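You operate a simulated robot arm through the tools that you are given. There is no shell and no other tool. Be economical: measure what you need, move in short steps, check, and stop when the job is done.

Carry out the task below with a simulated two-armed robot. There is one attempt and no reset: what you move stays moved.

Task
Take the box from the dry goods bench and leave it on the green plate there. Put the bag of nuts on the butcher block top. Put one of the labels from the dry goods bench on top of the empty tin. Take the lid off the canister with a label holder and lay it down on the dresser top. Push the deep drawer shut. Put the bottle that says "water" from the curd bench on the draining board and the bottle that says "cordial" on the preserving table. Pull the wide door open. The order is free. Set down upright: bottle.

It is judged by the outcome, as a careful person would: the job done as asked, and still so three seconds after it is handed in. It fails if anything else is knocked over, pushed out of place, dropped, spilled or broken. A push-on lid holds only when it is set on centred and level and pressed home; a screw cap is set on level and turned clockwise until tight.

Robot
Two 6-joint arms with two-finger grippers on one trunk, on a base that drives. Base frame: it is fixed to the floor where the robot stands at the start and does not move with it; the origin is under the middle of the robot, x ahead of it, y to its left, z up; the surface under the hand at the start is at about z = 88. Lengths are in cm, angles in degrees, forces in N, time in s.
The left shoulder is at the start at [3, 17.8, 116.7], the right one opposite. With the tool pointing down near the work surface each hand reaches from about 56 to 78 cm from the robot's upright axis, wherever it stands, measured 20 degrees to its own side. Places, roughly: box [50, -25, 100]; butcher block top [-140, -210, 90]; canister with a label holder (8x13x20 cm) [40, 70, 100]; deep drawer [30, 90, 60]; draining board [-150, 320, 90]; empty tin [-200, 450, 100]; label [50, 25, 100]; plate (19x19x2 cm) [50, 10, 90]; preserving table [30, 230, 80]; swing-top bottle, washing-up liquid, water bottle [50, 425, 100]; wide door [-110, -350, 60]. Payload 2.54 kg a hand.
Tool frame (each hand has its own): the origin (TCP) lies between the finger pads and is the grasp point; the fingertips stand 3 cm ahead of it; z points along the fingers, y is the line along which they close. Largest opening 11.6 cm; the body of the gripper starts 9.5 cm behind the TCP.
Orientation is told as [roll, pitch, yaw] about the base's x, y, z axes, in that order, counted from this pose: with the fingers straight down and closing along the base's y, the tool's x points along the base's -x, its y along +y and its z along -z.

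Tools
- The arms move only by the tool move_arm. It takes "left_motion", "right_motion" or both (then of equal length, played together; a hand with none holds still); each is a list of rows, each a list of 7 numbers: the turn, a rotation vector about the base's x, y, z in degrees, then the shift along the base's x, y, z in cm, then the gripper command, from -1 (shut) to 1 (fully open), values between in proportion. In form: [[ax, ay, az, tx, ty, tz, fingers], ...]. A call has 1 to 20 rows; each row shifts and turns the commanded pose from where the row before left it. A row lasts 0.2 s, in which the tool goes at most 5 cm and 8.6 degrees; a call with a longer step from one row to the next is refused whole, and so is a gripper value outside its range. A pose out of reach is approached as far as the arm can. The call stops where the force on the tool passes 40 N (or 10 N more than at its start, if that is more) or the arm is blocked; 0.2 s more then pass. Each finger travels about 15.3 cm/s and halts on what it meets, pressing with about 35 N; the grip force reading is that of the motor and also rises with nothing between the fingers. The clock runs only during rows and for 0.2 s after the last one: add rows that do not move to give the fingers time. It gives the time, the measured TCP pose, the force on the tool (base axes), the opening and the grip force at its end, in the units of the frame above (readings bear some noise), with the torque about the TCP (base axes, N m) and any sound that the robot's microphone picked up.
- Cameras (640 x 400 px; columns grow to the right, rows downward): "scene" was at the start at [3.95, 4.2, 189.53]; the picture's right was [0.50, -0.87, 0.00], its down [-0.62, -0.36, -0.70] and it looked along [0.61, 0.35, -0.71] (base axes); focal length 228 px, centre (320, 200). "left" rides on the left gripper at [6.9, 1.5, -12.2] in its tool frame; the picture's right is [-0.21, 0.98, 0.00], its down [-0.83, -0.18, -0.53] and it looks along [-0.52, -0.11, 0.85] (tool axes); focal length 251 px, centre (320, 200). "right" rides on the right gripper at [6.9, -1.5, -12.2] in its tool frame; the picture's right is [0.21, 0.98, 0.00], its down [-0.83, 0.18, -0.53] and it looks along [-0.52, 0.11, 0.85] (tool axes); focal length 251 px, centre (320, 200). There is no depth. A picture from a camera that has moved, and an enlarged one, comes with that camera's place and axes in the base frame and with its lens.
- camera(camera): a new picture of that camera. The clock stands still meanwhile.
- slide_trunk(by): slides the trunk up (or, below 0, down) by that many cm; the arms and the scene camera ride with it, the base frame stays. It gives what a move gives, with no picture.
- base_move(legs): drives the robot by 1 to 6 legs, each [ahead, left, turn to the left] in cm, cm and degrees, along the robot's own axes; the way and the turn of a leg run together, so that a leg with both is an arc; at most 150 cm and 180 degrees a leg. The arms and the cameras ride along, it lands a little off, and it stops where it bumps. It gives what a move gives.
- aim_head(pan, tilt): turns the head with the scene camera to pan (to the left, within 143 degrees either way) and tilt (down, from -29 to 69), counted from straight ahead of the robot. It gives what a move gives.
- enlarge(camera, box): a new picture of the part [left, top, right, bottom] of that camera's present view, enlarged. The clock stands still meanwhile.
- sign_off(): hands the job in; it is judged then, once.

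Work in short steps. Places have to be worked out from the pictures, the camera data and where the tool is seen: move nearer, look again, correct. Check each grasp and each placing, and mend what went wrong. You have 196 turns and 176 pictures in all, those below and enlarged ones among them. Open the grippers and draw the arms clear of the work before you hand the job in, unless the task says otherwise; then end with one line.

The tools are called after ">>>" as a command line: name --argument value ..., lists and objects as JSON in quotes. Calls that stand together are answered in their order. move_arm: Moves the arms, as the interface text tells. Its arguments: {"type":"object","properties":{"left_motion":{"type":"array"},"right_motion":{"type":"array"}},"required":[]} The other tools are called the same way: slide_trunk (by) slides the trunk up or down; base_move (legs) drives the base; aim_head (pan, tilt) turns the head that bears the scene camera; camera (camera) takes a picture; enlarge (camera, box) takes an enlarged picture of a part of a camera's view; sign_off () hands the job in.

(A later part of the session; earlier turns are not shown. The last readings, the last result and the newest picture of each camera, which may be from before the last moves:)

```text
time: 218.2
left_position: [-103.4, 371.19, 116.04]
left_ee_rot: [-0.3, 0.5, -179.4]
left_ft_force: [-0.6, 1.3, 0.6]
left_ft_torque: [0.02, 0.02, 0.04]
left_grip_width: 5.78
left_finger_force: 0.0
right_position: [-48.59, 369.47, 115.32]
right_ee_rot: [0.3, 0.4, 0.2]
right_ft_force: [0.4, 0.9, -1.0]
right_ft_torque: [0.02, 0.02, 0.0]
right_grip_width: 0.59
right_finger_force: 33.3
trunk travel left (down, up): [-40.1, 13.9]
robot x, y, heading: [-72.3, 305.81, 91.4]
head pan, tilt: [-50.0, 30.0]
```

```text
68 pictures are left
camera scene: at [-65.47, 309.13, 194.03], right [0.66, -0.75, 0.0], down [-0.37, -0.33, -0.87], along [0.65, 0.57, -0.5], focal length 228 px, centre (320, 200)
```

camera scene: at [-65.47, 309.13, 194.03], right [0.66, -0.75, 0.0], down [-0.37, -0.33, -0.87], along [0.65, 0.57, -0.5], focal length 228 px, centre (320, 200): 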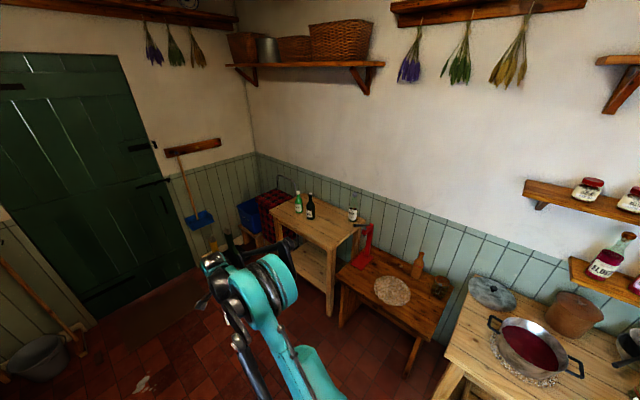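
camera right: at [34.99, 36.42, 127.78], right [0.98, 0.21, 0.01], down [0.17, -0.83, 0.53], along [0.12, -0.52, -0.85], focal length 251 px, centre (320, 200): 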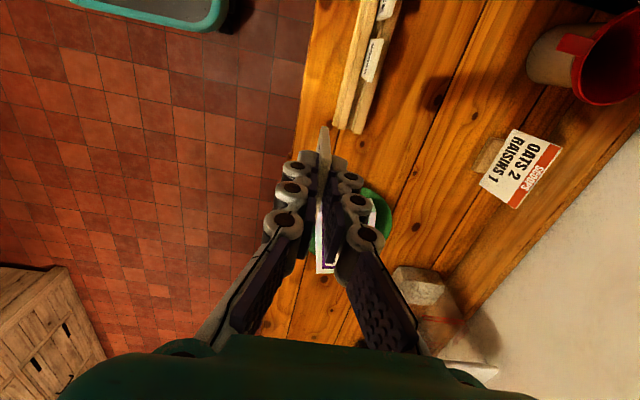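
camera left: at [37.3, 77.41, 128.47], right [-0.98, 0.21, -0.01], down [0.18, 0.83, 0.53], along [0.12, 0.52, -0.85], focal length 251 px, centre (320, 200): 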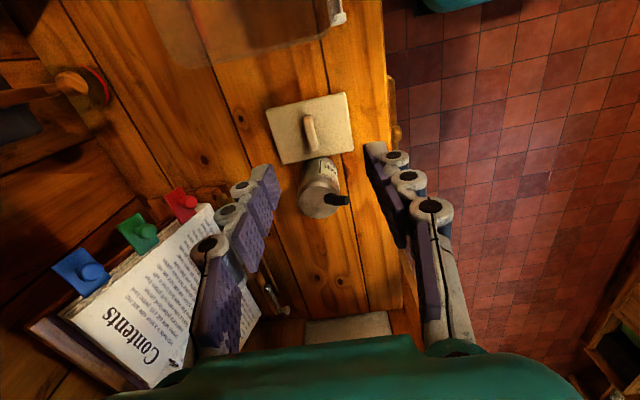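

I enlarge the curd bench and the far-left tables to identify the bottles and the tin.

>>> enlarge --camera "scene" --box '[240, 170, 470, 310]'

>>> aim_head --pan 45 --tilt 30

>>> enlarge --camera "scene" --box '[200, 150, 430, 310]'

```text
2.78 times, centred on (355, 240) of scene
camera zoom: at [-65.47, 309.13, 194.03], right [0.66, -0.75, 0.0], down [-0.37, -0.33, -0.87], along [0.65, 0.57, -0.5], focal length 634 px, centre (223, 89)
```

zoom: 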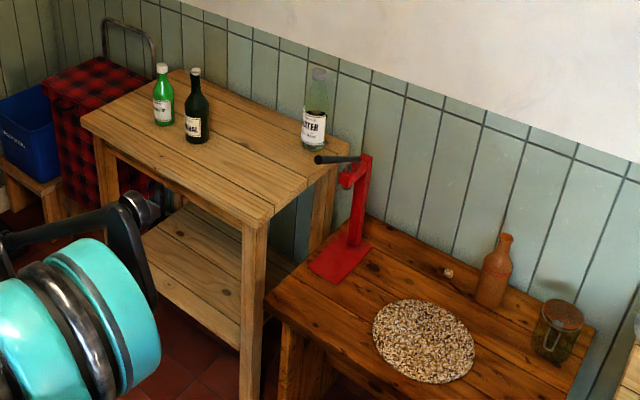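

```text
time: 219.9
left_position: [-103.35, 371.14, 116.0]
left_ee_rot: [-0.3, 0.4, -179.4]
left_ft_force: [0.0, -0.3, 0.2]
left_ft_torque: [0.01, 0.0, -0.02]
left_grip_width: 5.79
left_finger_force: 0.1
right_position: [-48.55, 369.29, 115.36]
right_ee_rot: [0.3, 0.3, 0.2]
right_ft_force: [-0.3, -1.0, -1.0]
right_ft_torque: [-0.01, 0.02, -0.02]
right_grip_width: 0.6
right_finger_force: 32.7
trunk travel left (down, up): [-40.1, 13.9]
robot x, y, heading: [-72.22, 305.85, 91.3]
head pan, tilt: [45.0, 30.0]
```

```text
2.50 times, centred on (315, 230) of scene
camera zoom: at [-78.8, 309.38, 194.03], right [0.69, 0.72, 0.0], down [0.36, -0.35, -0.87], along [-0.63, 0.6, -0.5], focal length 569 px, centre (332, 125)
```

zoom: 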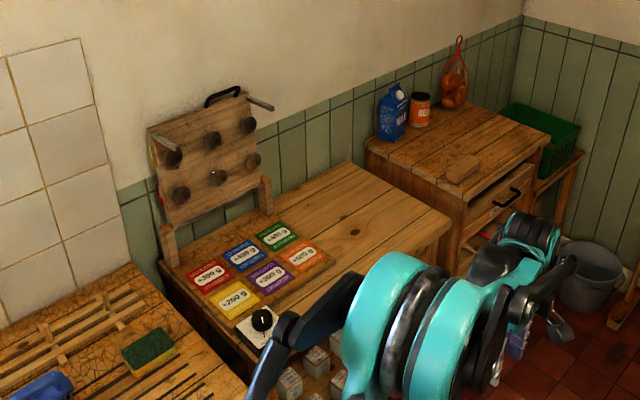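

The orange "BE.." tin on the far-left cabinet (about [-187,454]) is the tin. I turn to face the left side, strafe along to y≈440, raise the trunk, and look.

>>> base_move --legs '[[0, 0, 88.7], [0, -134, 0]]'

>>> slide_trunk --by 13

>>> base_move --legs '[[25, 0, 0]]'

>>> aim_head --pan -10 --tilt 40

>>> camera --camera "scene"

```text
time: 230.4
left_position: [-141.03, 407.5, 116.06]
left_ee_rot: [-0.2, 0.4, -88.1]
left_ft_force: [-0.2, -0.5, 0.4]
left_ft_torque: [-0.02, -0.02, -0.03]
left_grip_width: 5.79
left_finger_force: 0.1
right_position: [-140.45, 462.45, 115.3]
right_ee_rot: [0.3, 0.4, 91.6]
right_ft_force: [0.3, -0.3, -0.3]
right_ft_torque: [-0.02, 0.02, -0.02]
right_grip_width: 0.61
right_finger_force: 33.0
trunk travel left (down, up): [-40.1, 13.9]
robot x, y, heading: [-76.28, 440.13, -177.1]
head pan, tilt: [45.0, 30.0]
```

```text
time: 232.0
left_position: [-140.92, 407.47, 128.99]
left_ee_rot: [-0.3, 0.4, -88.0]
left_ft_force: [-0.9, -0.6, 0.7]
left_ft_torque: [0.02, 0.02, 0.01]
left_grip_width: 5.79
left_finger_force: 0.0
right_position: [-140.56, 462.48, 128.35]
right_ee_rot: [0.3, 0.3, 91.5]
right_ft_force: [1.0, -0.2, -1.1]
right_ft_torque: [-0.01, 0.01, 0.01]
right_grip_width: 0.6
right_finger_force: 33.3
trunk travel left (down, up): [-53.1, 0.9]
robot x, y, heading: [-76.65, 440.41, -177.5]
head pan, tilt: [45.0, 30.0]
```

```text
time: 233.8
left_position: [-165.03, 406.46, 129.06]
left_ee_rot: [-0.4, 0.4, -88.1]
left_ft_force: [0.0, 0.1, -0.2]
left_ft_torque: [0.03, 0.0, 0.01]
left_grip_width: 5.81
left_finger_force: 0.0
right_position: [-164.52, 461.55, 128.55]
right_ee_rot: [0.3, 0.3, 91.4]
right_ft_force: [-0.2, 0.1, -0.4]
right_ft_torque: [0.01, -0.02, 0.01]
right_grip_width: 0.61
right_finger_force: 33.0
trunk travel left (down, up): [-53.1, 0.9]
robot x, y, heading: [-100.36, 438.76, -177.3]
head pan, tilt: [45.0, 30.0]
```

```text
time: 235.1
left_position: [-165.18, 406.43, 128.98]
left_ee_rot: [-0.3, 0.4, -88.1]
left_ft_force: [-0.4, 0.1, 0.3]
left_ft_torque: [0.0, -0.04, -0.02]
left_grip_width: 5.79
left_finger_force: 0.0
right_position: [-164.75, 461.39, 128.3]
right_ee_rot: [0.1, 0.3, 91.6]
right_ft_force: [-0.6, 0.0, -0.7]
right_ft_torque: [-0.02, 0.01, 0.01]
right_grip_width: 0.61
right_finger_force: 33.4
trunk travel left (down, up): [-53.1, 0.9]
robot x, y, heading: [-100.51, 439.17, -177.3]
head pan, tilt: [-10.0, 40.0]
```

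```text
65 pictures are left
camera scene: at [-106.3, 440.45, 205.5], right [0.13, 0.99, 0.0], down [0.64, -0.08, -0.77], along [-0.76, 0.1, -0.64], focal length 228 px, centre (320, 200)
```

scene: 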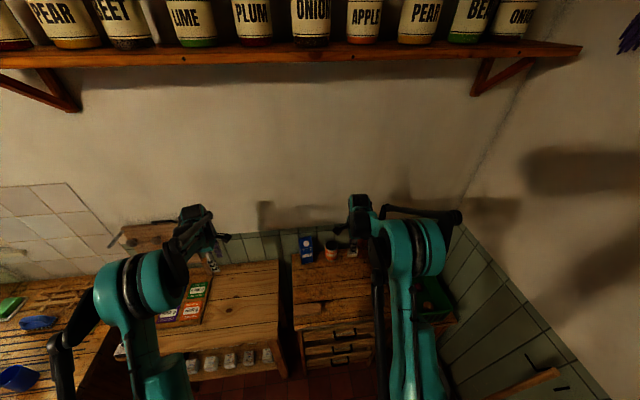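

I look at the tin closely from both cameras.

>>> enlarge --camera "scene" --box '[270, 210, 390, 300]'

>>> camera --camera "right"

```text
4.44 times, centred on (330, 255) of scene
camera zoom: at [-106.3, 440.45, 205.5], right [0.13, 0.99, 0.0], down [0.64, -0.08, -0.77], along [-0.76, 0.1, -0.64], focal length 1012 px, centre (276, -44)
```

zoom: 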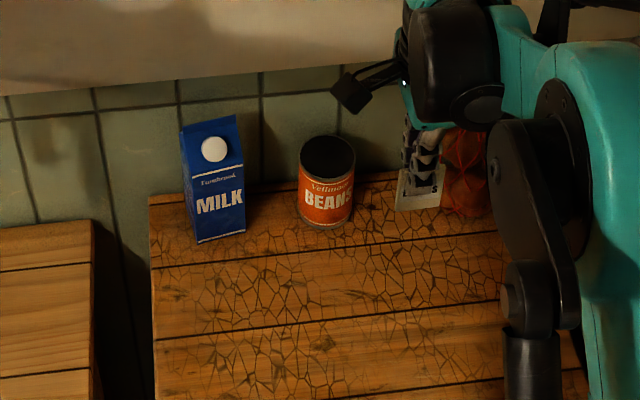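

```text
63 pictures are left
camera right: at [-162.93, 454.71, 140.62], right [-0.97, -0.24, 0.01], down [-0.2, 0.82, 0.53], along [-0.13, 0.51, -0.85], focal length 251 px, centre (320, 200)
```

right: 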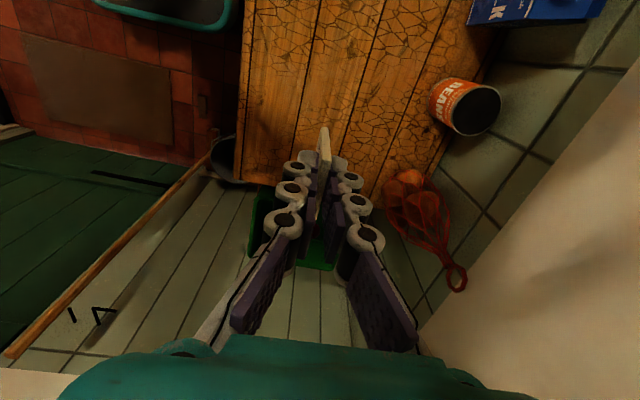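

I need to know whether the tin's top is open; I enlarge it.

>>> enlarge --camera "right" --box '[410, 60, 520, 150]'

```text
4.44 times, centred on (465, 105) of right
camera zoom: at [-162.93, 454.71, 140.62], right [-0.97, -0.24, 0.01], down [-0.2, 0.82, 0.53], along [-0.13, 0.51, -0.85], focal length 1118 px, centre (-324, 622)
```

zoom: 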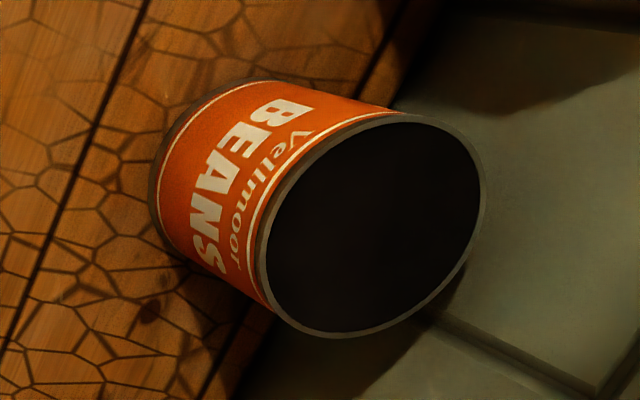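

The tin is open-topped (≈7.4 cm across), so the label must rest by its corners on the rim: I'd best carry it flat, held by its edges. First I lay it flat on the free front of this cabinet top: tilt the hand 60° and come down.

>>> move_arm --right_motion '[[0, 8.57, 0, 0.6, -0.5, -2, -1], [0, 8.57, 0, 0.6, -0.5, -2, -1], [0, 8.57, 0, 0.6, -0.5, -2, -1], [0, 8.57, 0, 0.6, -0.5, -3, -1], [0, 8.57, 0, 0.6, -0.5, -3, -1], [0, 8.57, 0, 0.6, -0.5, -3, -1], [0, 8.57, 0, 0.6, -0.5, -3, -1], [0, 0, 0, 0, 0, -4, -1], [0, 0, 0, 0, 0, -4, -1]]'

>>> camera --camera "right"

>>> enlarge --camera "scene" --box '[270, 210, 430, 340]'

```text
time: 237.1
left_position: [-165.13, 406.48, 128.9]
left_ee_rot: [-0.4, 0.4, -88.1]
left_ft_force: [-0.3, 0.1, 0.2]
left_ft_torque: [0.0, -0.02, 0.01]
left_grip_width: 5.78
left_finger_force: 0.0
right_position: [-177.6, 458.97, 112.78]
right_ee_rot: [60.2, -1.1, 91.0]
right_ft_force: [-0.4, 0.0, -0.7]
right_ft_torque: [0.01, 0.03, -0.01]
right_grip_width: 0.58
right_finger_force: 33.6
right hand out of reach, approached as far as the arm can: row 4, 5, 6, 7, 8, 9
trunk travel left (down, up): [-53.1, 0.9]
robot x, y, heading: [-100.71, 439.44, -177.2]
head pan, tilt: [-10.0, 40.0]
```

```text
61 pictures are left
camera right: at [-166.22, 452.18, 117.43], right [-0.48, -0.24, 0.84], down [0.36, 0.82, 0.44], along [-0.8, 0.51, -0.31], focal length 251 px, centre (320, 200)
```

right: 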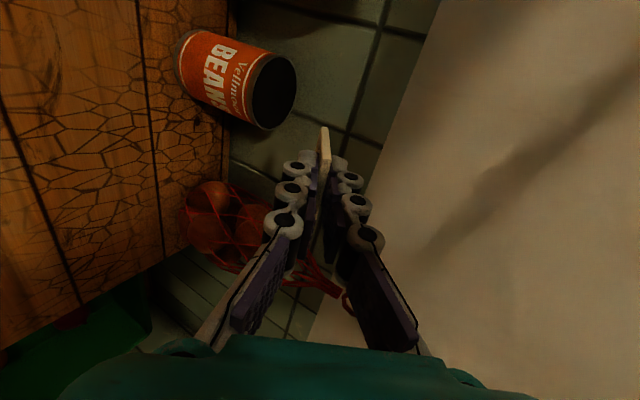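

```text
3.08 times, centred on (350, 275) of scene
camera zoom: at [-106.39, 440.5, 205.49], right [0.13, 0.99, 0.0], down [0.64, -0.08, -0.77], along [-0.76, 0.1, -0.64], focal length 700 px, centre (228, -31)
```

zoom: 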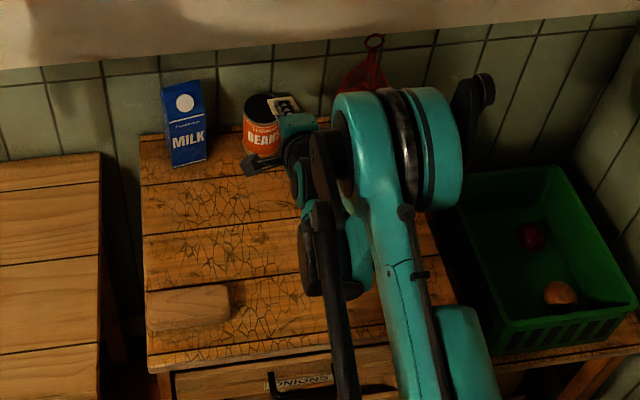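

The tilt pushes the hand out near the tin, so I back the base 16 cm and use the trunk to lower instead.

>>> base_move --legs '[[-16, 0, 0]]'

>>> slide_trunk --by -17

>>> camera --camera "right"

>>> camera --camera "scene"

```text
time: 238.5
left_position: [-149.53, 407.0, 128.98]
left_ee_rot: [-0.2, 0.5, -88.1]
left_ft_force: [-0.4, -0.3, -1.1]
left_ft_torque: [0.0, -0.03, 0.01]
left_grip_width: 5.79
left_finger_force: 0.0
right_position: [-162.0, 459.57, 112.56]
right_ee_rot: [60.1, -1.2, 91.1]
right_ft_force: [-0.6, 0.4, 0.2]
right_ft_torque: [0.02, 0.01, 0.03]
right_grip_width: 0.6
right_finger_force: 33.2
trunk travel left (down, up): [-53.1, 0.9]
robot x, y, heading: [-85.12, 439.75, -177.2]
head pan, tilt: [-10.0, 40.0]
```

```text
time: 240.4
left_position: [-149.46, 407.21, 112.05]
left_ee_rot: [-0.4, 0.4, -88.1]
left_ft_force: [0.0, 0.6, 0.0]
left_ft_torque: [0.05, 0.02, 0.03]
left_grip_width: 5.81
left_finger_force: 0.0
right_position: [-161.99, 459.43, 95.79]
right_ee_rot: [60.2, -1.1, 91.2]
right_ft_force: [0.0, -0.3, -0.2]
right_ft_torque: [0.03, -0.01, 0.02]
right_grip_width: 0.64
right_finger_force: 32.9
trunk travel left (down, up): [-36.1, 17.9]
robot x, y, heading: [-84.99, 439.63, -177.2]
head pan, tilt: [-10.0, 40.0]
```

```text
59 pictures are left
camera right: at [-150.52, 452.83, 100.53], right [-0.48, -0.24, 0.84], down [0.36, 0.82, 0.44], along [-0.8, 0.51, -0.31], focal length 251 px, centre (320, 200)
```

right: 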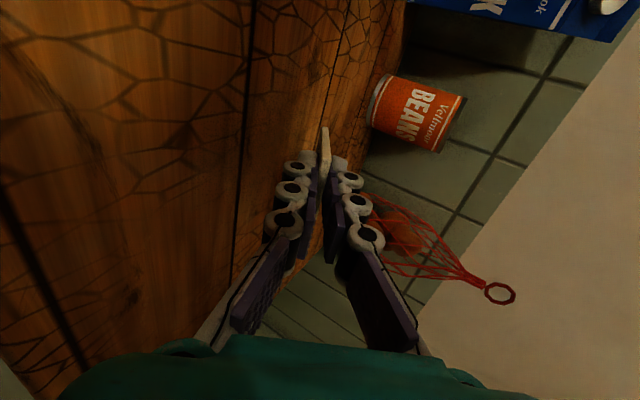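

```text
58 pictures are left
camera scene: at [-90.62, 441.19, 188.51], right [0.13, 0.99, 0.0], down [0.64, -0.08, -0.77], along [-0.76, 0.1, -0.64], focal length 228 px, centre (320, 200)
```

scene: 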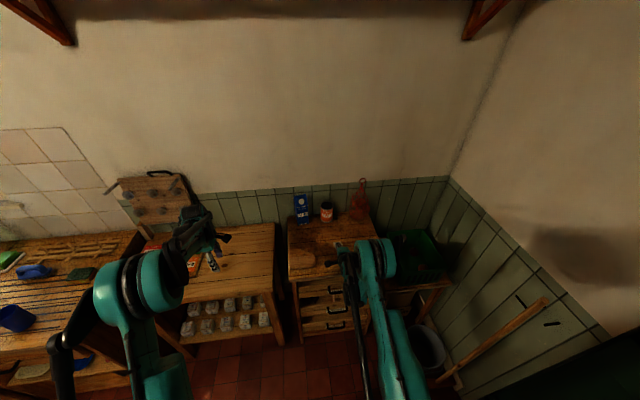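

Label edge is ~4–5 cm above the top. I lower the trunk stepwise until contact.

>>> slide_trunk --by -3

>>> slide_trunk --by -0.8

>>> slide_trunk --by -0.7

```text
time: 241.1
left_position: [-149.34, 407.24, 109.21]
left_ee_rot: [-0.4, 0.5, -88.2]
left_ft_force: [0.1, -0.1, -0.4]
left_ft_torque: [0.02, 0.0, 0.01]
left_grip_width: 5.81
left_finger_force: 0.1
right_position: [-161.75, 459.45, 93.05]
right_ee_rot: [60.4, -1.2, 91.0]
right_ft_force: [2.0, 1.9, 18.9]
right_ft_torque: [-0.16, 1.04, -0.08]
right_grip_width: 0.6
right_finger_force: 34.1
trunk travel left (down, up): [-33.1, 20.9]
robot x, y, heading: [-85.45, 439.98, -177.2]
head pan, tilt: [-10.0, 40.0]
```

```text
time: 241.7
left_position: [-149.04, 407.08, 108.35]
left_ee_rot: [-0.6, 0.5, -88.2]
left_ft_force: [-0.6, 0.2, 0.0]
left_ft_torque: [0.0, 0.02, 0.0]
left_grip_width: 5.79
left_finger_force: 0.0
right_position: [-161.59, 459.49, 92.49]
right_ee_rot: [60.7, -1.2, 91.0]
right_ft_force: [8.7, 2.1, 36.4]
right_ft_torque: [-0.51, 1.35, 0.02]
right_grip_width: 0.63
right_finger_force: 34.5
trunk travel left (down, up): [-32.3, 21.7]
robot x, y, heading: [-85.04, 439.92, -177.4]
head pan, tilt: [-10.0, 40.0]
```

```text
time: 242.1
left_position: [-149.2, 407.01, 108.1]
left_ee_rot: [-0.5, 0.5, -88.2]
left_ft_force: [0.1, -0.6, -0.2]
left_ft_torque: [0.0, -0.01, 0.0]
left_grip_width: 5.82
left_finger_force: 0.0
right_position: [-161.66, 459.65, 92.48]
right_ee_rot: [61.2, -1.1, 90.7]
right_ft_force: [10.0, -1.1, 28.1]
right_ft_torque: [-0.46, 1.18, 0.12]
right_grip_width: 0.68
right_finger_force: 35.4
trunk travel left (down, up): [-32.1, 21.9]
robot x, y, heading: [-84.76, 439.81, -177.4]
head pan, tilt: [-10.0, 40.0]
stopped: the force on the tool passed its limit at 51 N (the readings are from after the stop); the commanded pose is now the measured one
```

Contact made. I relieve slightly, open the fingers a little and draw the hand back (+x).

>>> move_arm --right_motion '[[0, 0, 0, 0, 0, 0.5, -0.85], [0, 0, 0, 0, 0, 0.2, -0.65], [0, 0, 0, 0, 0, 0, -0.65], [0, 0, 0, 1.5, 0, 0.3, -0.65], [0, 0, 0, 2, 0, 0.4, -0.65], [0, 0, 0, 2, 0, 0.5, -0.65], [0, 0, 0, 2.5, 0, 1, -0.65]]'

>>> camera --camera "right"

```text
time: 243.7
left_position: [-149.3, 407.11, 108.0]
left_ee_rot: [-0.6, 0.5, -88.0]
left_ft_force: [0.0, 0.7, -0.1]
left_ft_torque: [0.01, 0.03, -0.03]
left_grip_width: 5.82
left_finger_force: 0.1
right_position: [-160.01, 459.94, 97.26]
right_ee_rot: [60.6, -1.1, 91.0]
right_ft_force: [-0.2, -0.1, -0.2]
right_ft_torque: [0.0, -0.02, -0.01]
right_grip_width: 2.05
right_finger_force: 0.1
right hand out of reach, approached as far as the arm can: row 4, 5, 6, 7
trunk travel left (down, up): [-32.1, 21.9]
robot x, y, heading: [-84.84, 439.69, -177.6]
head pan, tilt: [-10.0, 40.0]
```

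```text
57 pictures are left
camera right: at [-148.66, 453.18, 101.93], right [-0.48, -0.24, 0.85], down [0.36, 0.82, 0.44], along [-0.8, 0.51, -0.31], focal length 251 px, centre (320, 200)
```

right: 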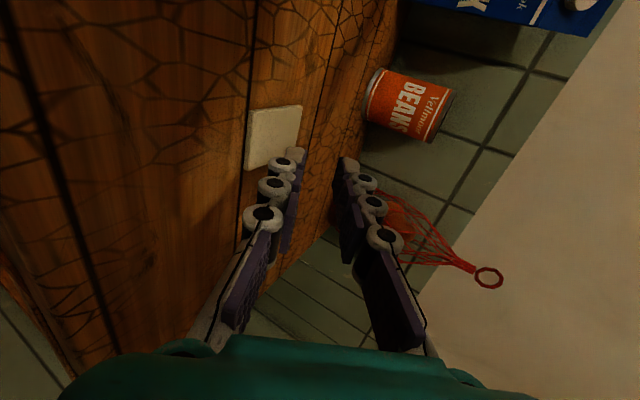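

The label lies flat on the cabinet top. I raise the trunk, untilt the hand and look down on it.

>>> slide_trunk --by 17

>>> move_arm --right_motion '[[0, -8.6, 0, 0, 0, 0, 0], [0, -8.6, 0, 0, 0, 0, 0.3], [0, -8.6, 0, 0, 0, 0, 0.3], [0, -8.6, 0, 0, 0, 0, 0.3], [0, -8.6, 0, 0, 0, 0, 0.3], [0, -8.6, 0, 0, 0, 0, 0.3], [0, -8.6, 0, 0, 0, 0, 0.3]]'

>>> camera --camera "right"

```text
time: 245.6
left_position: [-149.46, 407.04, 124.92]
left_ee_rot: [-0.3, 0.4, -88.1]
left_ft_force: [1.1, 0.1, 0.2]
left_ft_torque: [0.02, -0.03, 0.01]
left_grip_width: 5.78
left_finger_force: 0.0
right_position: [-160.08, 459.77, 114.28]
right_ee_rot: [60.5, -1.1, 91.0]
right_ft_force: [0.6, -0.3, 0.4]
right_ft_torque: [0.01, 0.02, 0.02]
right_grip_width: 2.06
right_finger_force: 0.1
trunk travel left (down, up): [-49.1, 4.9]
robot x, y, heading: [-85.15, 439.95, -177.3]
head pan, tilt: [-10.0, 40.0]
```

```text
time: 247.2
left_position: [-149.65, 407.17, 125.0]
left_ee_rot: [-0.2, 0.4, -88.1]
left_ft_force: [-0.7, 0.4, 0.1]
left_ft_torque: [0.01, 0.0, 0.0]
left_grip_width: 5.79
left_finger_force: 0.1
right_position: [-160.28, 460.04, 114.28]
right_ee_rot: [0.0, 0.3, 91.5]
right_ft_force: [-0.5, -0.5, 0.3]
right_ft_torque: [-0.03, -0.03, 0.01]
right_grip_width: 7.57
right_finger_force: 0.1
trunk travel left (down, up): [-49.1, 4.9]
robot x, y, heading: [-85.34, 439.88, -177.4]
head pan, tilt: [-10.0, 40.0]
```

```text
56 pictures are left
camera right: at [-158.58, 453.26, 126.47], right [-0.97, -0.24, 0.0], down [-0.2, 0.82, 0.53], along [-0.13, 0.51, -0.85], focal length 251 px, centre (320, 200)
```

right: 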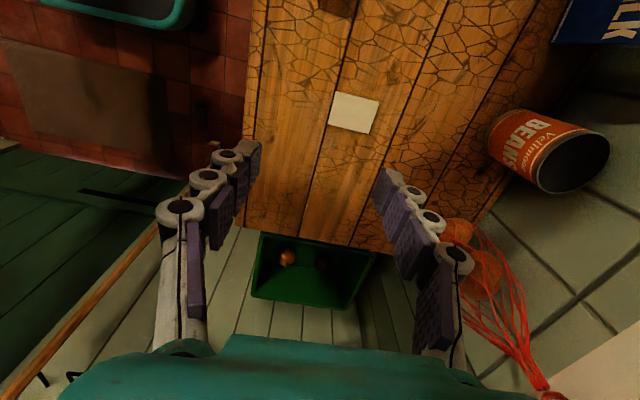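

Label: 6.2 (x) × 4.9 (y) cm centred [-165.3,460.2]; tin mouth centre ≈[-189.1,457.9,100.3]. I drive ahead 13 cm and position over the label, opened to 9 cm.

>>> base_move --legs '[[13, 0, 0]]'

>>> move_arm --right_motion '[[0, 0, -0.8, 4, 0.4, 0, 0.55], [0, 0, -0.7, 4, 0.4, 0, 0.55], [0, 0, 0, 0, 0, -4, 0.55], [0, 0, 0, 0, 0, -4, 0.55], [0, 0, 0, 0, 0, -4, 0.55]]'

>>> camera --camera "right"

```text
time: 248.4
left_position: [-162.17, 406.61, 125.14]
left_ee_rot: [-0.4, 0.4, -88.0]
left_ft_force: [0.1, 0.4, -0.3]
left_ft_torque: [0.02, 0.01, 0.01]
left_grip_width: 5.81
left_finger_force: 0.0
right_position: [-172.93, 459.31, 114.25]
right_ee_rot: [0.3, 0.3, 91.4]
right_ft_force: [0.4, 0.1, 1.0]
right_ft_torque: [0.02, 0.0, 0.03]
right_grip_width: 7.56
right_finger_force: 0.1
trunk travel left (down, up): [-49.1, 4.9]
robot x, y, heading: [-97.81, 439.26, -177.2]
head pan, tilt: [-10.0, 40.0]
```

```text
time: 249.7
left_position: [-162.37, 406.54, 124.95]
left_ee_rot: [-0.3, 0.4, -88.1]
left_ft_force: [1.0, -0.9, -0.1]
left_ft_torque: [0.01, -0.03, -0.02]
left_grip_width: 5.79
left_finger_force: 0.2
right_position: [-164.8, 460.25, 101.93]
right_ee_rot: [0.1, 0.4, 89.8]
right_ft_force: [1.2, -0.3, 0.4]
right_ft_torque: [0.01, 0.0, 0.04]
right_grip_width: 8.99
right_finger_force: 0.0
trunk travel left (down, up): [-49.1, 4.9]
robot x, y, heading: [-98.03, 439.16, -177.2]
head pan, tilt: [-10.0, 40.0]
```

```text
55 pictures are left
camera right: at [-163.25, 453.48, 114.15], right [-0.98, -0.21, 0.0], down [-0.18, 0.83, 0.53], along [-0.12, 0.52, -0.85], focal length 251 px, centre (320, 200)
```

right: 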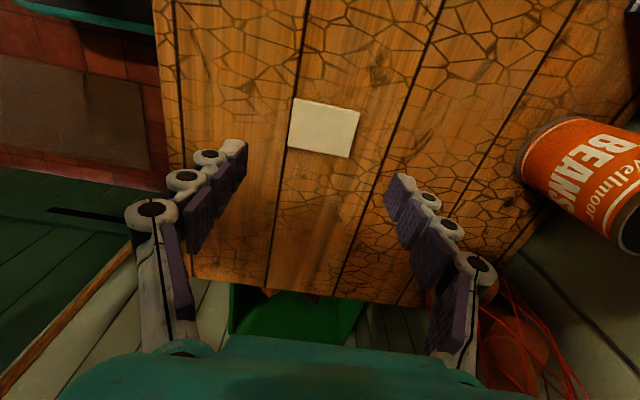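

Label centre refined to [-165.3,460.5], aligned. I descend until the tips touch the table.

>>> move_arm --right_motion '[[0, 0, 0, -0.5, 0.2, -4, 0.55], [0, 0, 0, 0, 0, -4, 0.55], [0, 0, 0, 0, 0, -1, 0.55], [0, 0, 0, 0, 0, -0.5, 0.55], [0, 0, 0, 0, 0, -0.4, 0.55], [0, 0, 0, 0, 0, -0.4, 0.55], [0, 0, 0, 0, 0, -0.4, 0.55], [0, 0, 0, 0, 0, -0.4, 0.55]]'

```text
time: 251.4
left_position: [-162.13, 406.67, 124.98]
left_ee_rot: [-0.3, 0.3, -88.1]
left_ft_force: [-0.6, 0.6, 0.3]
left_ft_torque: [0.01, 0.05, -0.04]
left_grip_width: 5.79
left_finger_force: 0.1
right_position: [-163.12, 460.29, 95.38]
right_ee_rot: [0.4, 0.3, 89.9]
right_ft_force: [-0.2, 0.1, -0.2]
right_ft_torque: [0.0, 0.03, 0.03]
right_grip_width: 9.0
right_finger_force: 0.0
right hand out of reach, approached as far as the arm can: row 2, 3, 4, 5, 7, 8
trunk travel left (down, up): [-49.1, 4.9]
robot x, y, heading: [-97.54, 439.18, -177.3]
head pan, tilt: [-10.0, 40.0]
```

The trunk is too high for this depth. I lift a bit, lower the trunk 10 cm, re-centre and descend again.

>>> move_arm --right_motion '[[0, 0, 0, -0.7, 0.1, 4, 0.55], [0, 0, 0, -0.8, 0.1, 4, 0.55], [0, 0, 0, -0.7, 0, 2, 0.55]]'

>>> slide_trunk --by -11

>>> camera --camera "right"

```text
time: 252.2
left_position: [-162.26, 406.55, 125.06]
left_ee_rot: [-0.3, 0.4, -88.1]
left_ft_force: [0.1, 0.0, 0.0]
left_ft_torque: [0.0, 0.03, -0.04]
left_grip_width: 5.83
left_finger_force: 0.0
right_position: [-165.27, 460.73, 105.42]
right_ee_rot: [0.2, 0.4, 89.9]
right_ft_force: [0.0, 0.9, -0.2]
right_ft_torque: [0.02, 0.02, -0.06]
right_grip_width: 8.96
right_finger_force: 0.1
trunk travel left (down, up): [-49.1, 4.9]
robot x, y, heading: [-97.9, 439.51, -177.4]
head pan, tilt: [-10.0, 40.0]
```

```text
time: 253.7
left_position: [-162.27, 406.68, 114.03]
left_ee_rot: [-0.4, 0.3, -88.0]
left_ft_force: [-0.1, -0.2, 0.3]
left_ft_torque: [0.0, -0.01, 0.04]
left_grip_width: 5.79
left_finger_force: 0.1
right_position: [-165.34, 460.81, 94.35]
right_ee_rot: [0.3, 0.2, 89.9]
right_ft_force: [0.9, -0.6, -0.4]
right_ft_torque: [-0.01, 0.0, 0.01]
right_grip_width: 8.98
right_finger_force: 0.0
trunk travel left (down, up): [-38.1, 15.9]
robot x, y, heading: [-98.09, 438.85, -177.5]
head pan, tilt: [-10.0, 40.0]
```

```text
54 pictures are left
camera right: at [-163.73, 453.99, 106.74], right [-0.98, -0.21, 0.01], down [-0.18, 0.83, 0.53], along [-0.12, 0.52, -0.85], focal length 251 px, centre (320, 200)
```

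right: 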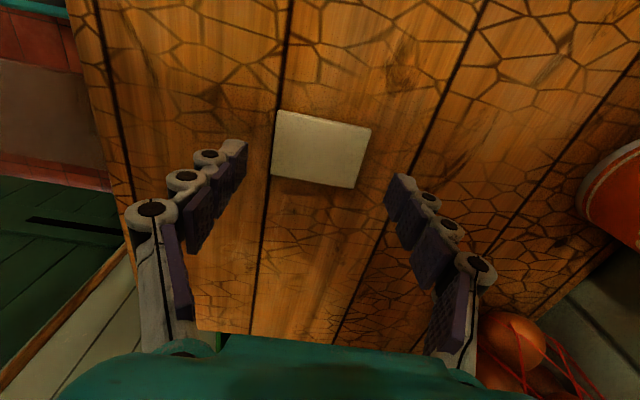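

Well aligned. I descend in small steps to touch the table.

>>> move_arm --right_motion '[[0, 0, 0, 0, -0.1, -1.5, 0.55], [0, 0, 0, 0, 0, -0.6, 0.55], [0, 0, 0, 0, 0, -0.4, 0.55], [0, 0, 0, 0, 0, -0.4, 0.55], [0, 0, 0, 0, 0, -0.4, 0.55], [0, 0, 0, 0, 0, -0.4, 0.55]]'

```text
time: 254.8
left_position: [-161.52, 406.56, 114.54]
left_ee_rot: [-0.8, 0.6, -88.1]
left_ft_force: [0.0, -0.3, 0.1]
left_ft_torque: [0.02, 0.01, 0.03]
left_grip_width: 5.78
left_finger_force: 0.1
right_position: [-164.36, 460.58, 92.62]
right_ee_rot: [0.2, 0.1, 89.8]
right_ft_force: [25.8, 4.9, 83.3]
right_ft_torque: [0.08, -1.35, 0.28]
right_grip_width: 7.13
right_finger_force: 42.1
trunk travel left (down, up): [-38.1, 15.9]
robot x, y, heading: [-97.97, 438.9, -177.1]
head pan, tilt: [-10.0, 40.0]
stopped in row 5 (right hand): the force on the tool passed its limit at 55 N (the readings are from after the stop); the commanded pose is now the measured one
```

Hard contact (tips ≈ z 89.5). I relieve by rising 0.8 cm and check.

>>> move_arm --right_motion '[[0, 0, 0, 0, 0, 0.5, 0.55], [0, 0, 0, 0, 0, 0.3, 0.55]]'

>>> camera --camera "right"

```text
time: 255.4
left_position: [-162.34, 406.65, 113.87]
left_ee_rot: [-0.2, 0.3, -88.1]
left_ft_force: [0.5, 0.4, 0.3]
left_ft_torque: [0.0, -0.03, 0.03]
left_grip_width: 5.8
left_finger_force: 0.1
right_position: [-165.37, 460.79, 92.39]
right_ee_rot: [0.3, 0.4, 89.9]
right_ft_force: [-0.1, -0.4, -0.4]
right_ft_torque: [-0.02, -0.04, -0.01]
right_grip_width: 8.98
right_finger_force: 0.1
trunk travel left (down, up): [-38.1, 15.9]
robot x, y, heading: [-97.99, 439.25, -177.4]
head pan, tilt: [-10.0, 40.0]
```

```text
53 pictures are left
camera right: at [-163.82, 453.93, 104.57], right [-0.98, -0.21, 0.01], down [-0.18, 0.83, 0.53], along [-0.12, 0.52, -0.85], focal length 251 px, centre (320, 200)
```

right: 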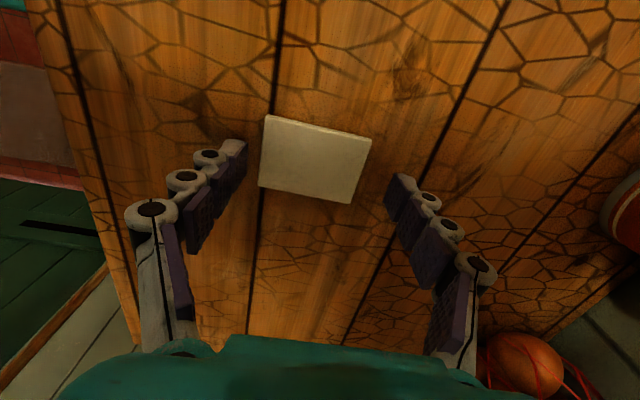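

Label undisturbed. I go down 0.35 cm (tips ≈0.3 above the table) and close on the label's edges.

>>> move_arm --right_motion '[[0, 0, 0, 0, -0.2, -0.35, 0.55], [0, 0, 0, 0, 0, 0, 0.3], [0, 0, 0, 0, 0, 0, 0.1], [0, 0, 0, 0, 0, 0, -0.2], [0, 0, 0, 0, 0, 0, -0.2]]'

>>> camera --camera "right"

```text
time: 256.3
left_position: [-161.75, 406.5, 114.29]
left_ee_rot: [-0.7, 0.5, -88.2]
left_ft_force: [0.2, -0.8, 0.1]
left_ft_torque: [0.01, 0.02, 0.03]
left_grip_width: 5.78
left_finger_force: 0.1
right_position: [-164.73, 460.6, 92.78]
right_ee_rot: [0.3, 0.2, 89.7]
right_ft_force: [1.9, 4.1, 56.5]
right_ft_torque: [0.11, -1.5, 0.17]
right_grip_width: 6.05
right_finger_force: 45.2
trunk travel left (down, up): [-38.1, 15.9]
robot x, y, heading: [-97.64, 439.23, -177.3]
head pan, tilt: [-10.0, 40.0]
stopped in row 4 (right hand): the force on the tool passed its limit at 48 N (the readings are from after the stop); the commanded pose is now the measured one
```

```text
52 pictures are left
camera right: at [-163.15, 453.77, 105.03], right [-0.98, -0.21, 0.0], down [-0.18, 0.83, 0.53], along [-0.12, 0.52, -0.85], focal length 251 px, centre (320, 200)
```

right: 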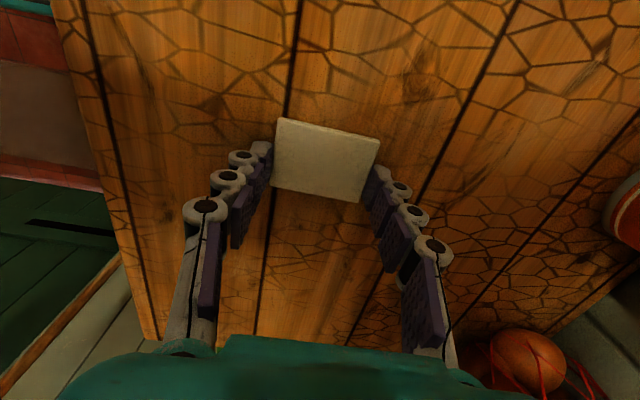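

The label's edges are gripped (6.05 cm). I relieve and lift a few cm to check it comes along.

>>> move_arm --right_motion '[[0, 0, 0, 0, 0, 0.5, -0.3], [0, 0, 0, 0, 0, 1, -0.3], [0, 0, 0, 0, 0, 2, -0.3], [0, 0, 0, 0, 0, 3, -0.3], [0, 0, 0, 0, 0, 4, -0.3], [0, 0, 0, 0, 0, 4, -0.3]]'

>>> camera --camera "right"

```text
time: 257.7
left_position: [-162.27, 406.67, 114.1]
left_ee_rot: [-0.4, 0.5, -88.1]
left_ft_force: [-0.2, -1.6, 0.4]
left_ft_torque: [-0.01, 0.01, -0.01]
left_grip_width: 5.8
left_finger_force: 0.1
right_position: [-164.86, 460.61, 106.89]
right_ee_rot: [0.0, 0.2, 89.9]
right_ft_force: [-0.4, 0.0, 0.6]
right_ft_torque: [0.02, -0.01, -0.02]
right_grip_width: 6.03
right_finger_force: 34.7
trunk travel left (down, up): [-38.1, 15.9]
robot x, y, heading: [-97.61, 439.31, -177.1]
head pan, tilt: [-10.0, 40.0]
```

```text
51 pictures are left
camera right: at [-163.42, 453.86, 119.13], right [-0.98, -0.21, 0.0], down [-0.18, 0.83, 0.53], along [-0.11, 0.52, -0.85], focal length 251 px, centre (320, 200)
```

right: 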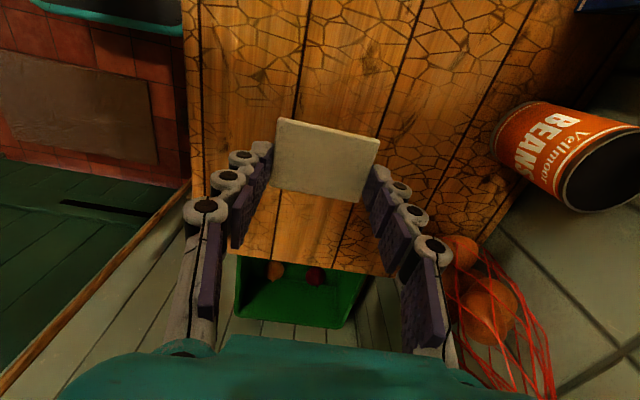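

The label is held flat and centred. I raise it a little and drive 20 cm ahead toward the tin, then look down.

>>> move_arm --right_motion '[[0, 0, 0, 0, 0, 4, -0.3], [0, 0, 0, 0, 0, 3, -0.3]]'

>>> base_move --legs '[[20, 0, 0]]'

>>> camera --camera "right"

```text
time: 258.3
left_position: [-162.28, 406.6, 114.08]
left_ee_rot: [-0.2, 0.3, -88.1]
left_ft_force: [0.0, -0.3, -0.4]
left_ft_torque: [0.04, -0.01, -0.02]
left_grip_width: 5.85
left_finger_force: 0.0
right_position: [-164.92, 460.67, 113.68]
right_ee_rot: [0.0, 0.2, 89.9]
right_ft_force: [-0.9, 0.1, 0.0]
right_ft_torque: [0.02, -0.02, 0.03]
right_grip_width: 6.02
right_finger_force: 34.8
trunk travel left (down, up): [-38.1, 15.9]
robot x, y, heading: [-97.92, 438.9, -177.5]
head pan, tilt: [-10.0, 40.0]
```

```text
time: 259.9
left_position: [-182.28, 405.8, 114.11]
left_ee_rot: [-0.4, 0.4, -88.1]
left_ft_force: [0.0, 0.6, 0.3]
left_ft_torque: [-0.02, -0.02, 0.02]
left_grip_width: 5.78
left_finger_force: 0.1
right_position: [-184.74, 459.95, 113.67]
right_ee_rot: [-0.1, 0.2, 89.8]
right_ft_force: [0.1, 0.6, -0.1]
right_ft_torque: [0.03, -0.02, 0.0]
right_grip_width: 6.03
right_finger_force: 35.2
trunk travel left (down, up): [-38.1, 15.9]
robot x, y, heading: [-117.77, 438.27, -177.4]
head pan, tilt: [-10.0, 40.0]
```

```text
50 pictures are left
camera right: at [-183.35, 453.11, 125.88], right [-0.98, -0.21, 0.0], down [-0.18, 0.83, 0.53], along [-0.11, 0.52, -0.85], focal length 251 px, centre (320, 200)
```

right: 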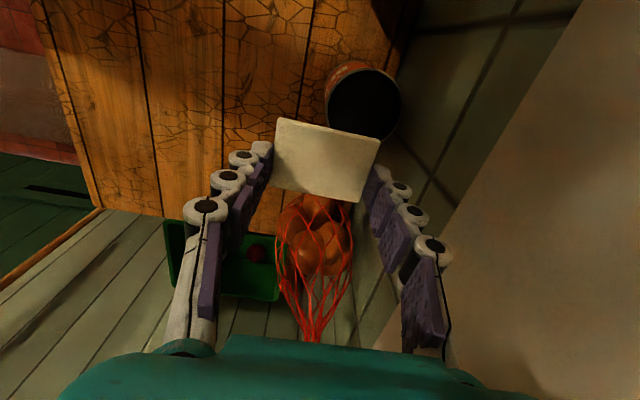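

I enlarge to measure the tin mouth precisely.

>>> enlarge --camera "right" --box '[290, 40, 430, 160]'

```text
3.33 times, centred on (360, 100) of right
camera zoom: at [-183.35, 453.11, 125.88], right [-0.98, -0.21, 0.0], down [-0.18, 0.83, 0.53], along [-0.11, 0.52, -0.85], focal length 838 px, centre (187, 533)
```

zoom: 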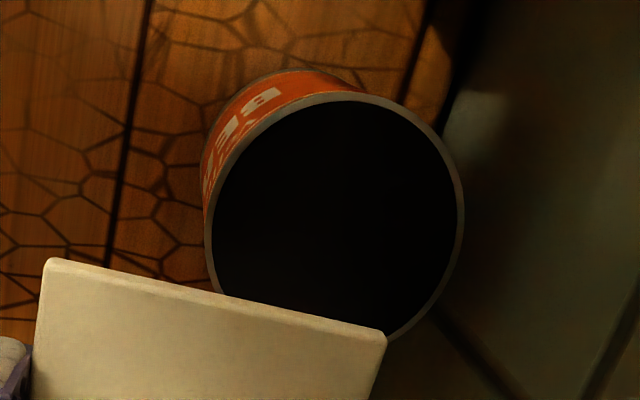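

Two views give the mouth centre [-188.5,457.25,100.9], outer Ø7.4, inner Ø6.9; label ≈6.05×4.6 so it will bear on its corners if centred. I move over it and descend to about 1.5 cm above the rim.

>>> move_arm --right_motion '[[0, 0, 0, -1.8, -1.2, 0, -0.3], [0, 0, 0, -1.85, -1.15, -2, -0.3], [0, 0, 0, 0, 0, -3, -0.3], [0, 0, 0, 0, 0, -3, -0.3], [0, 0, 0, 0, 0, 0, -0.3]]'

>>> enlarge --camera "right" --box '[220, 80, 420, 240]'

```text
time: 261.1
left_position: [-182.22, 405.89, 114.07]
left_ee_rot: [-0.5, 0.4, -88.2]
left_ft_force: [-0.1, 1.0, -0.1]
left_ft_torque: [0.01, 0.02, 0.01]
left_grip_width: 5.8
left_finger_force: 0.1
right_position: [-188.5, 457.78, 105.59]
right_ee_rot: [0.1, 0.2, 89.8]
right_ft_force: [0.0, -0.7, -0.1]
right_ft_torque: [0.01, 0.01, 0.01]
right_grip_width: 6.02
right_finger_force: 35.2
trunk travel left (down, up): [-38.1, 15.9]
robot x, y, heading: [-117.58, 438.46, -177.5]
head pan, tilt: [-10.0, 40.0]
```

```text
2.50 times, centred on (320, 160) of right
camera zoom: at [-187.01, 450.95, 117.86], right [-0.98, -0.21, 0.0], down [-0.18, 0.83, 0.53], along [-0.11, 0.52, -0.85], focal length 629 px, centre (320, 300)
```

zoom: 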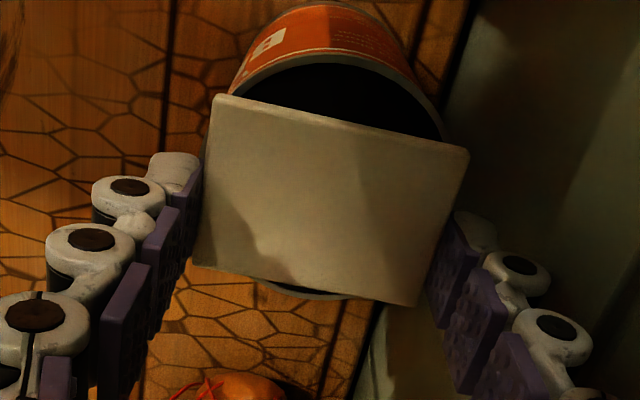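

The rim fit gives the mouth centre [-188.6,457.6]; the label is at about [-188.47,457.35]. I correct by (-0.1,+0.25) and descend in small steps to contact.

>>> move_arm --right_motion '[[0, 0, 0, -0.1, 0.25, -0.5, -0.3], [0, 0, 0, 0, 0, -0.4, -0.3], [0, 0, 0, 0, 0, -0.3, -0.3], [0, 0, 0, 0, 0, -0.25, -0.3], [0, 0, 0, 0, 0, 0, -0.3]]'

>>> enlarge --camera "right" --box '[220, 80, 420, 240]'

```text
time: 262.3
left_position: [-182.23, 405.84, 113.97]
left_ee_rot: [-0.3, 0.4, -88.2]
left_ft_force: [-0.2, 0.4, -0.8]
left_ft_torque: [0.01, 0.0, 0.01]
left_grip_width: 5.81
left_finger_force: 0.0
right_position: [-188.47, 457.76, 104.02]
right_ee_rot: [0.0, 0.2, 89.8]
right_ft_force: [-0.1, 0.3, -0.8]
right_ft_torque: [0.0, 0.0, 0.03]
right_grip_width: 6.01
right_finger_force: 35.4
trunk travel left (down, up): [-38.1, 15.9]
robot x, y, heading: [-117.49, 438.51, -177.3]
head pan, tilt: [-10.0, 40.0]
```

```text
2.50 times, centred on (320, 160) of right
camera zoom: at [-187.13, 450.95, 116.4], right [-0.98, -0.21, 0.0], down [-0.18, 0.83, 0.53], along [-0.11, 0.52, -0.85], focal length 629 px, centre (320, 300)
```

zoom: 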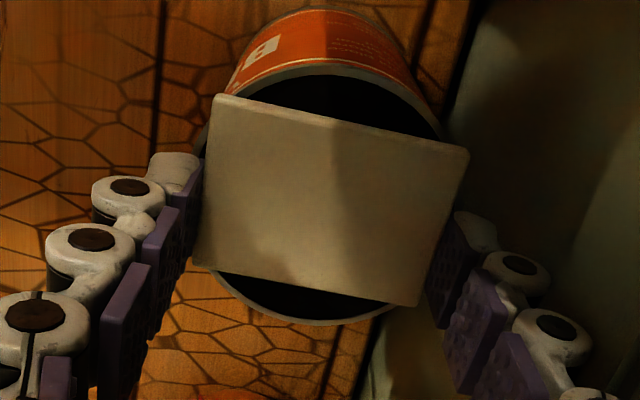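

Rim centre y=457.64 vs label 457.35; I shift +0.28 in y and lower onto the rim.

>>> move_arm --right_motion '[[0, 0, 0, -0.05, 0.3, 0, -0.3], [0, 0, 0, 0, 0, -0.2, -0.3], [0, 0, 0, 0, 0, -0.2, -0.3], [0, 0, 0, 0, 0, -0.2, -0.3]]'

>>> enlarge --camera "right" --box '[220, 80, 420, 240]'

```text
time: 263.3
left_position: [-182.21, 405.83, 114.03]
left_ee_rot: [-0.3, 0.4, -88.2]
left_ft_force: [0.4, 0.2, 0.3]
left_ft_torque: [0.01, 0.02, -0.01]
left_grip_width: 5.77
left_finger_force: 0.1
right_position: [-188.54, 458.15, 103.71]
right_ee_rot: [-0.1, 0.3, 89.8]
right_ft_force: [-0.3, 0.2, -0.5]
right_ft_torque: [-0.03, 0.0, 0.0]
right_grip_width: 6.01
right_finger_force: 35.3
trunk travel left (down, up): [-38.1, 15.9]
robot x, y, heading: [-117.77, 438.47, -177.4]
head pan, tilt: [-10.0, 40.0]
```

```text
2.50 times, centred on (320, 160) of right
camera zoom: at [-187.11, 451.27, 115.91], right [-0.98, -0.21, 0.0], down [-0.18, 0.83, 0.53], along [-0.11, 0.52, -0.85], focal length 629 px, centre (320, 300)
```

zoom: 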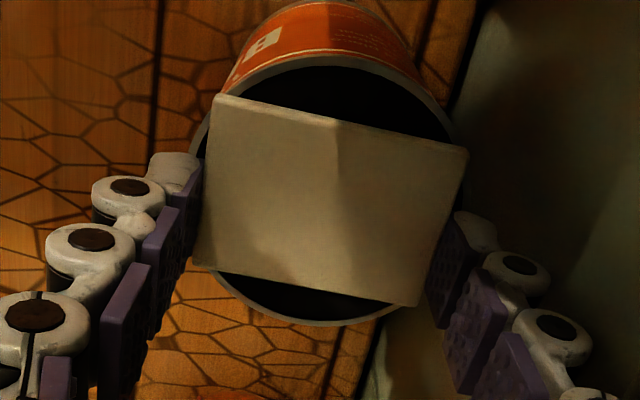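

Still no contact; I lower further in 0.25 cm steps.

>>> move_arm --right_motion '[[0, 0, 0, 0, 0, -0.25, -0.3], [0, 0, 0, 0, 0, -0.25, -0.3], [0, 0, 0, 0, 0, -0.25, -0.3]]'

>>> enlarge --camera "right" --box '[220, 80, 420, 240]'

```text
time: 264.0
left_position: [-182.16, 405.79, 114.09]
left_ee_rot: [-0.3, 0.4, -88.3]
left_ft_force: [-1.2, -0.2, -0.4]
left_ft_torque: [-0.02, -0.01, -0.02]
left_grip_width: 5.8
left_finger_force: 0.1
right_position: [-188.53, 458.08, 103.49]
right_ee_rot: [0.3, 0.2, 89.8]
right_ft_force: [1.2, -0.5, 24.5]
right_ft_torque: [-0.1, -0.2, -0.04]
right_grip_width: 6.03
right_finger_force: 35.1
trunk travel left (down, up): [-38.1, 15.9]
robot x, y, heading: [-117.66, 438.42, -177.4]
head pan, tilt: [-10.0, 40.0]
stopped in row 3 (right hand): the force on the tool passed its limit at 45 N (the readings are from after the stop); the commanded pose is now the measured one
```

```text
2.50 times, centred on (320, 160) of right
camera zoom: at [-187.04, 451.27, 115.81], right [-0.98, -0.21, 0.0], down [-0.18, 0.83, 0.53], along [-0.11, 0.52, -0.85], focal length 629 px, centre (320, 300)
```

zoom: 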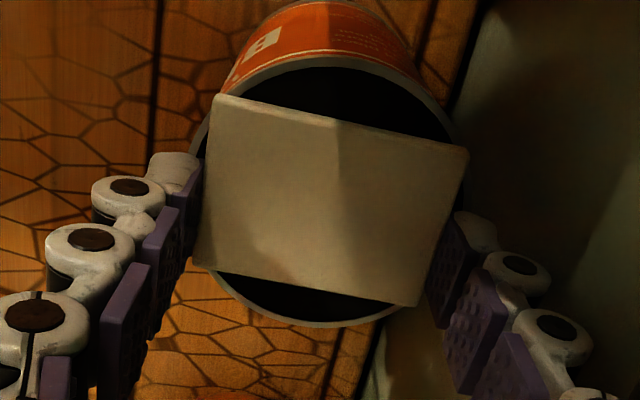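

Contact on the rim. Same-plane comparison shows the label 0.24 cm short in y and 0.1 in x; I lift 0.4, correct and set it down again.

>>> move_arm --right_motion '[[0, 0, 0, 0, 0, 0.6, -0.3], [0, 0, 0, -0.1, 0.22, 0, -0.3], [0, 0, 0, 0, 0, -0.2, -0.3], [0, 0, 0, 0, 0, -0.2, -0.3], [0, 0, 0, 0, 0, -0.1, -0.3], [0, 0, 0, 0, 0, 0, -0.3]]'

>>> enlarge --camera "right" --box '[220, 80, 420, 240]'

```text
time: 265.4
left_position: [-182.08, 405.81, 114.06]
left_ee_rot: [-0.5, 0.5, -88.2]
left_ft_force: [1.0, 0.0, -0.4]
left_ft_torque: [-0.01, 0.0, 0.01]
left_grip_width: 5.8
left_finger_force: 0.0
right_position: [-188.67, 458.24, 103.57]
right_ee_rot: [0.2, 0.2, 89.8]
right_ft_force: [-5.6, 0.2, 22.9]
right_ft_torque: [0.02, 0.06, -0.02]
right_grip_width: 6.02
right_finger_force: 35.0
trunk travel left (down, up): [-38.1, 15.9]
robot x, y, heading: [-117.7, 438.48, -177.5]
head pan, tilt: [-10.0, 40.0]
```

```text
2.50 times, centred on (320, 160) of right
camera zoom: at [-187.25, 451.5, 115.81], right [-0.98, -0.21, 0.0], down [-0.18, 0.83, 0.53], along [-0.12, 0.52, -0.85], focal length 629 px, centre (320, 300)
```

zoom: 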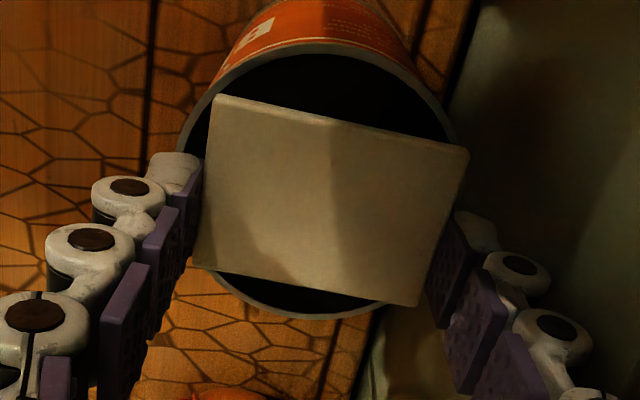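

Now centred within ~0.1 cm. I ease the pressure and open the fingers gradually, then rise.

>>> move_arm --right_motion '[[0, 0, 0, 0, 0, 0.12, -0.1], [0, 0, 0, 0, 0, 0, 0.05], [0, 0, 0, 0, 0, 0, 0.1], [0, 0, 0, 0, 0, 0, 0.16], [0, 0, 0, 0, 0, 0.2, 0.25], [0, 0, 0, 0, 0, 0.5, 0.35], [0, 0, 0, 0, 0, 2, 0.4], [0, 0, 0, 0, 0, 4, 0.4], [0, 0, 0, 0, 0, 4, 0.4]]'

>>> enlarge --camera "right" --box '[220, 60, 420, 220]'

```text
time: 267.4
left_position: [-182.0, 405.84, 114.08]
left_ee_rot: [-0.4, 0.4, -88.2]
left_ft_force: [0.3, -0.5, -0.2]
left_ft_torque: [0.04, 0.02, 0.01]
left_grip_width: 5.78
left_finger_force: 0.1
right_position: [-188.57, 458.49, 114.35]
right_ee_rot: [0.3, 0.2, 89.7]
right_ft_force: [12.6, 0.2, -3.4]
right_ft_torque: [-0.04, 0.42, -0.04]
right_grip_width: 7.17
right_finger_force: 0.1
trunk travel left (down, up): [-38.1, 15.9]
robot x, y, heading: [-117.69, 438.84, -177.4]
head pan, tilt: [-10.0, 40.0]
```

```text
2.50 times, centred on (320, 140) of right
camera zoom: at [-187.11, 451.57, 126.58], right [-0.98, -0.21, 0.0], down [-0.18, 0.83, 0.53], along [-0.11, 0.52, -0.85], focal length 629 px, centre (320, 350)
```

zoom: 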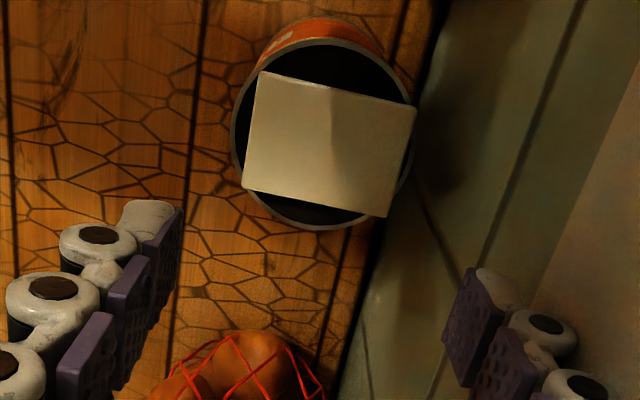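

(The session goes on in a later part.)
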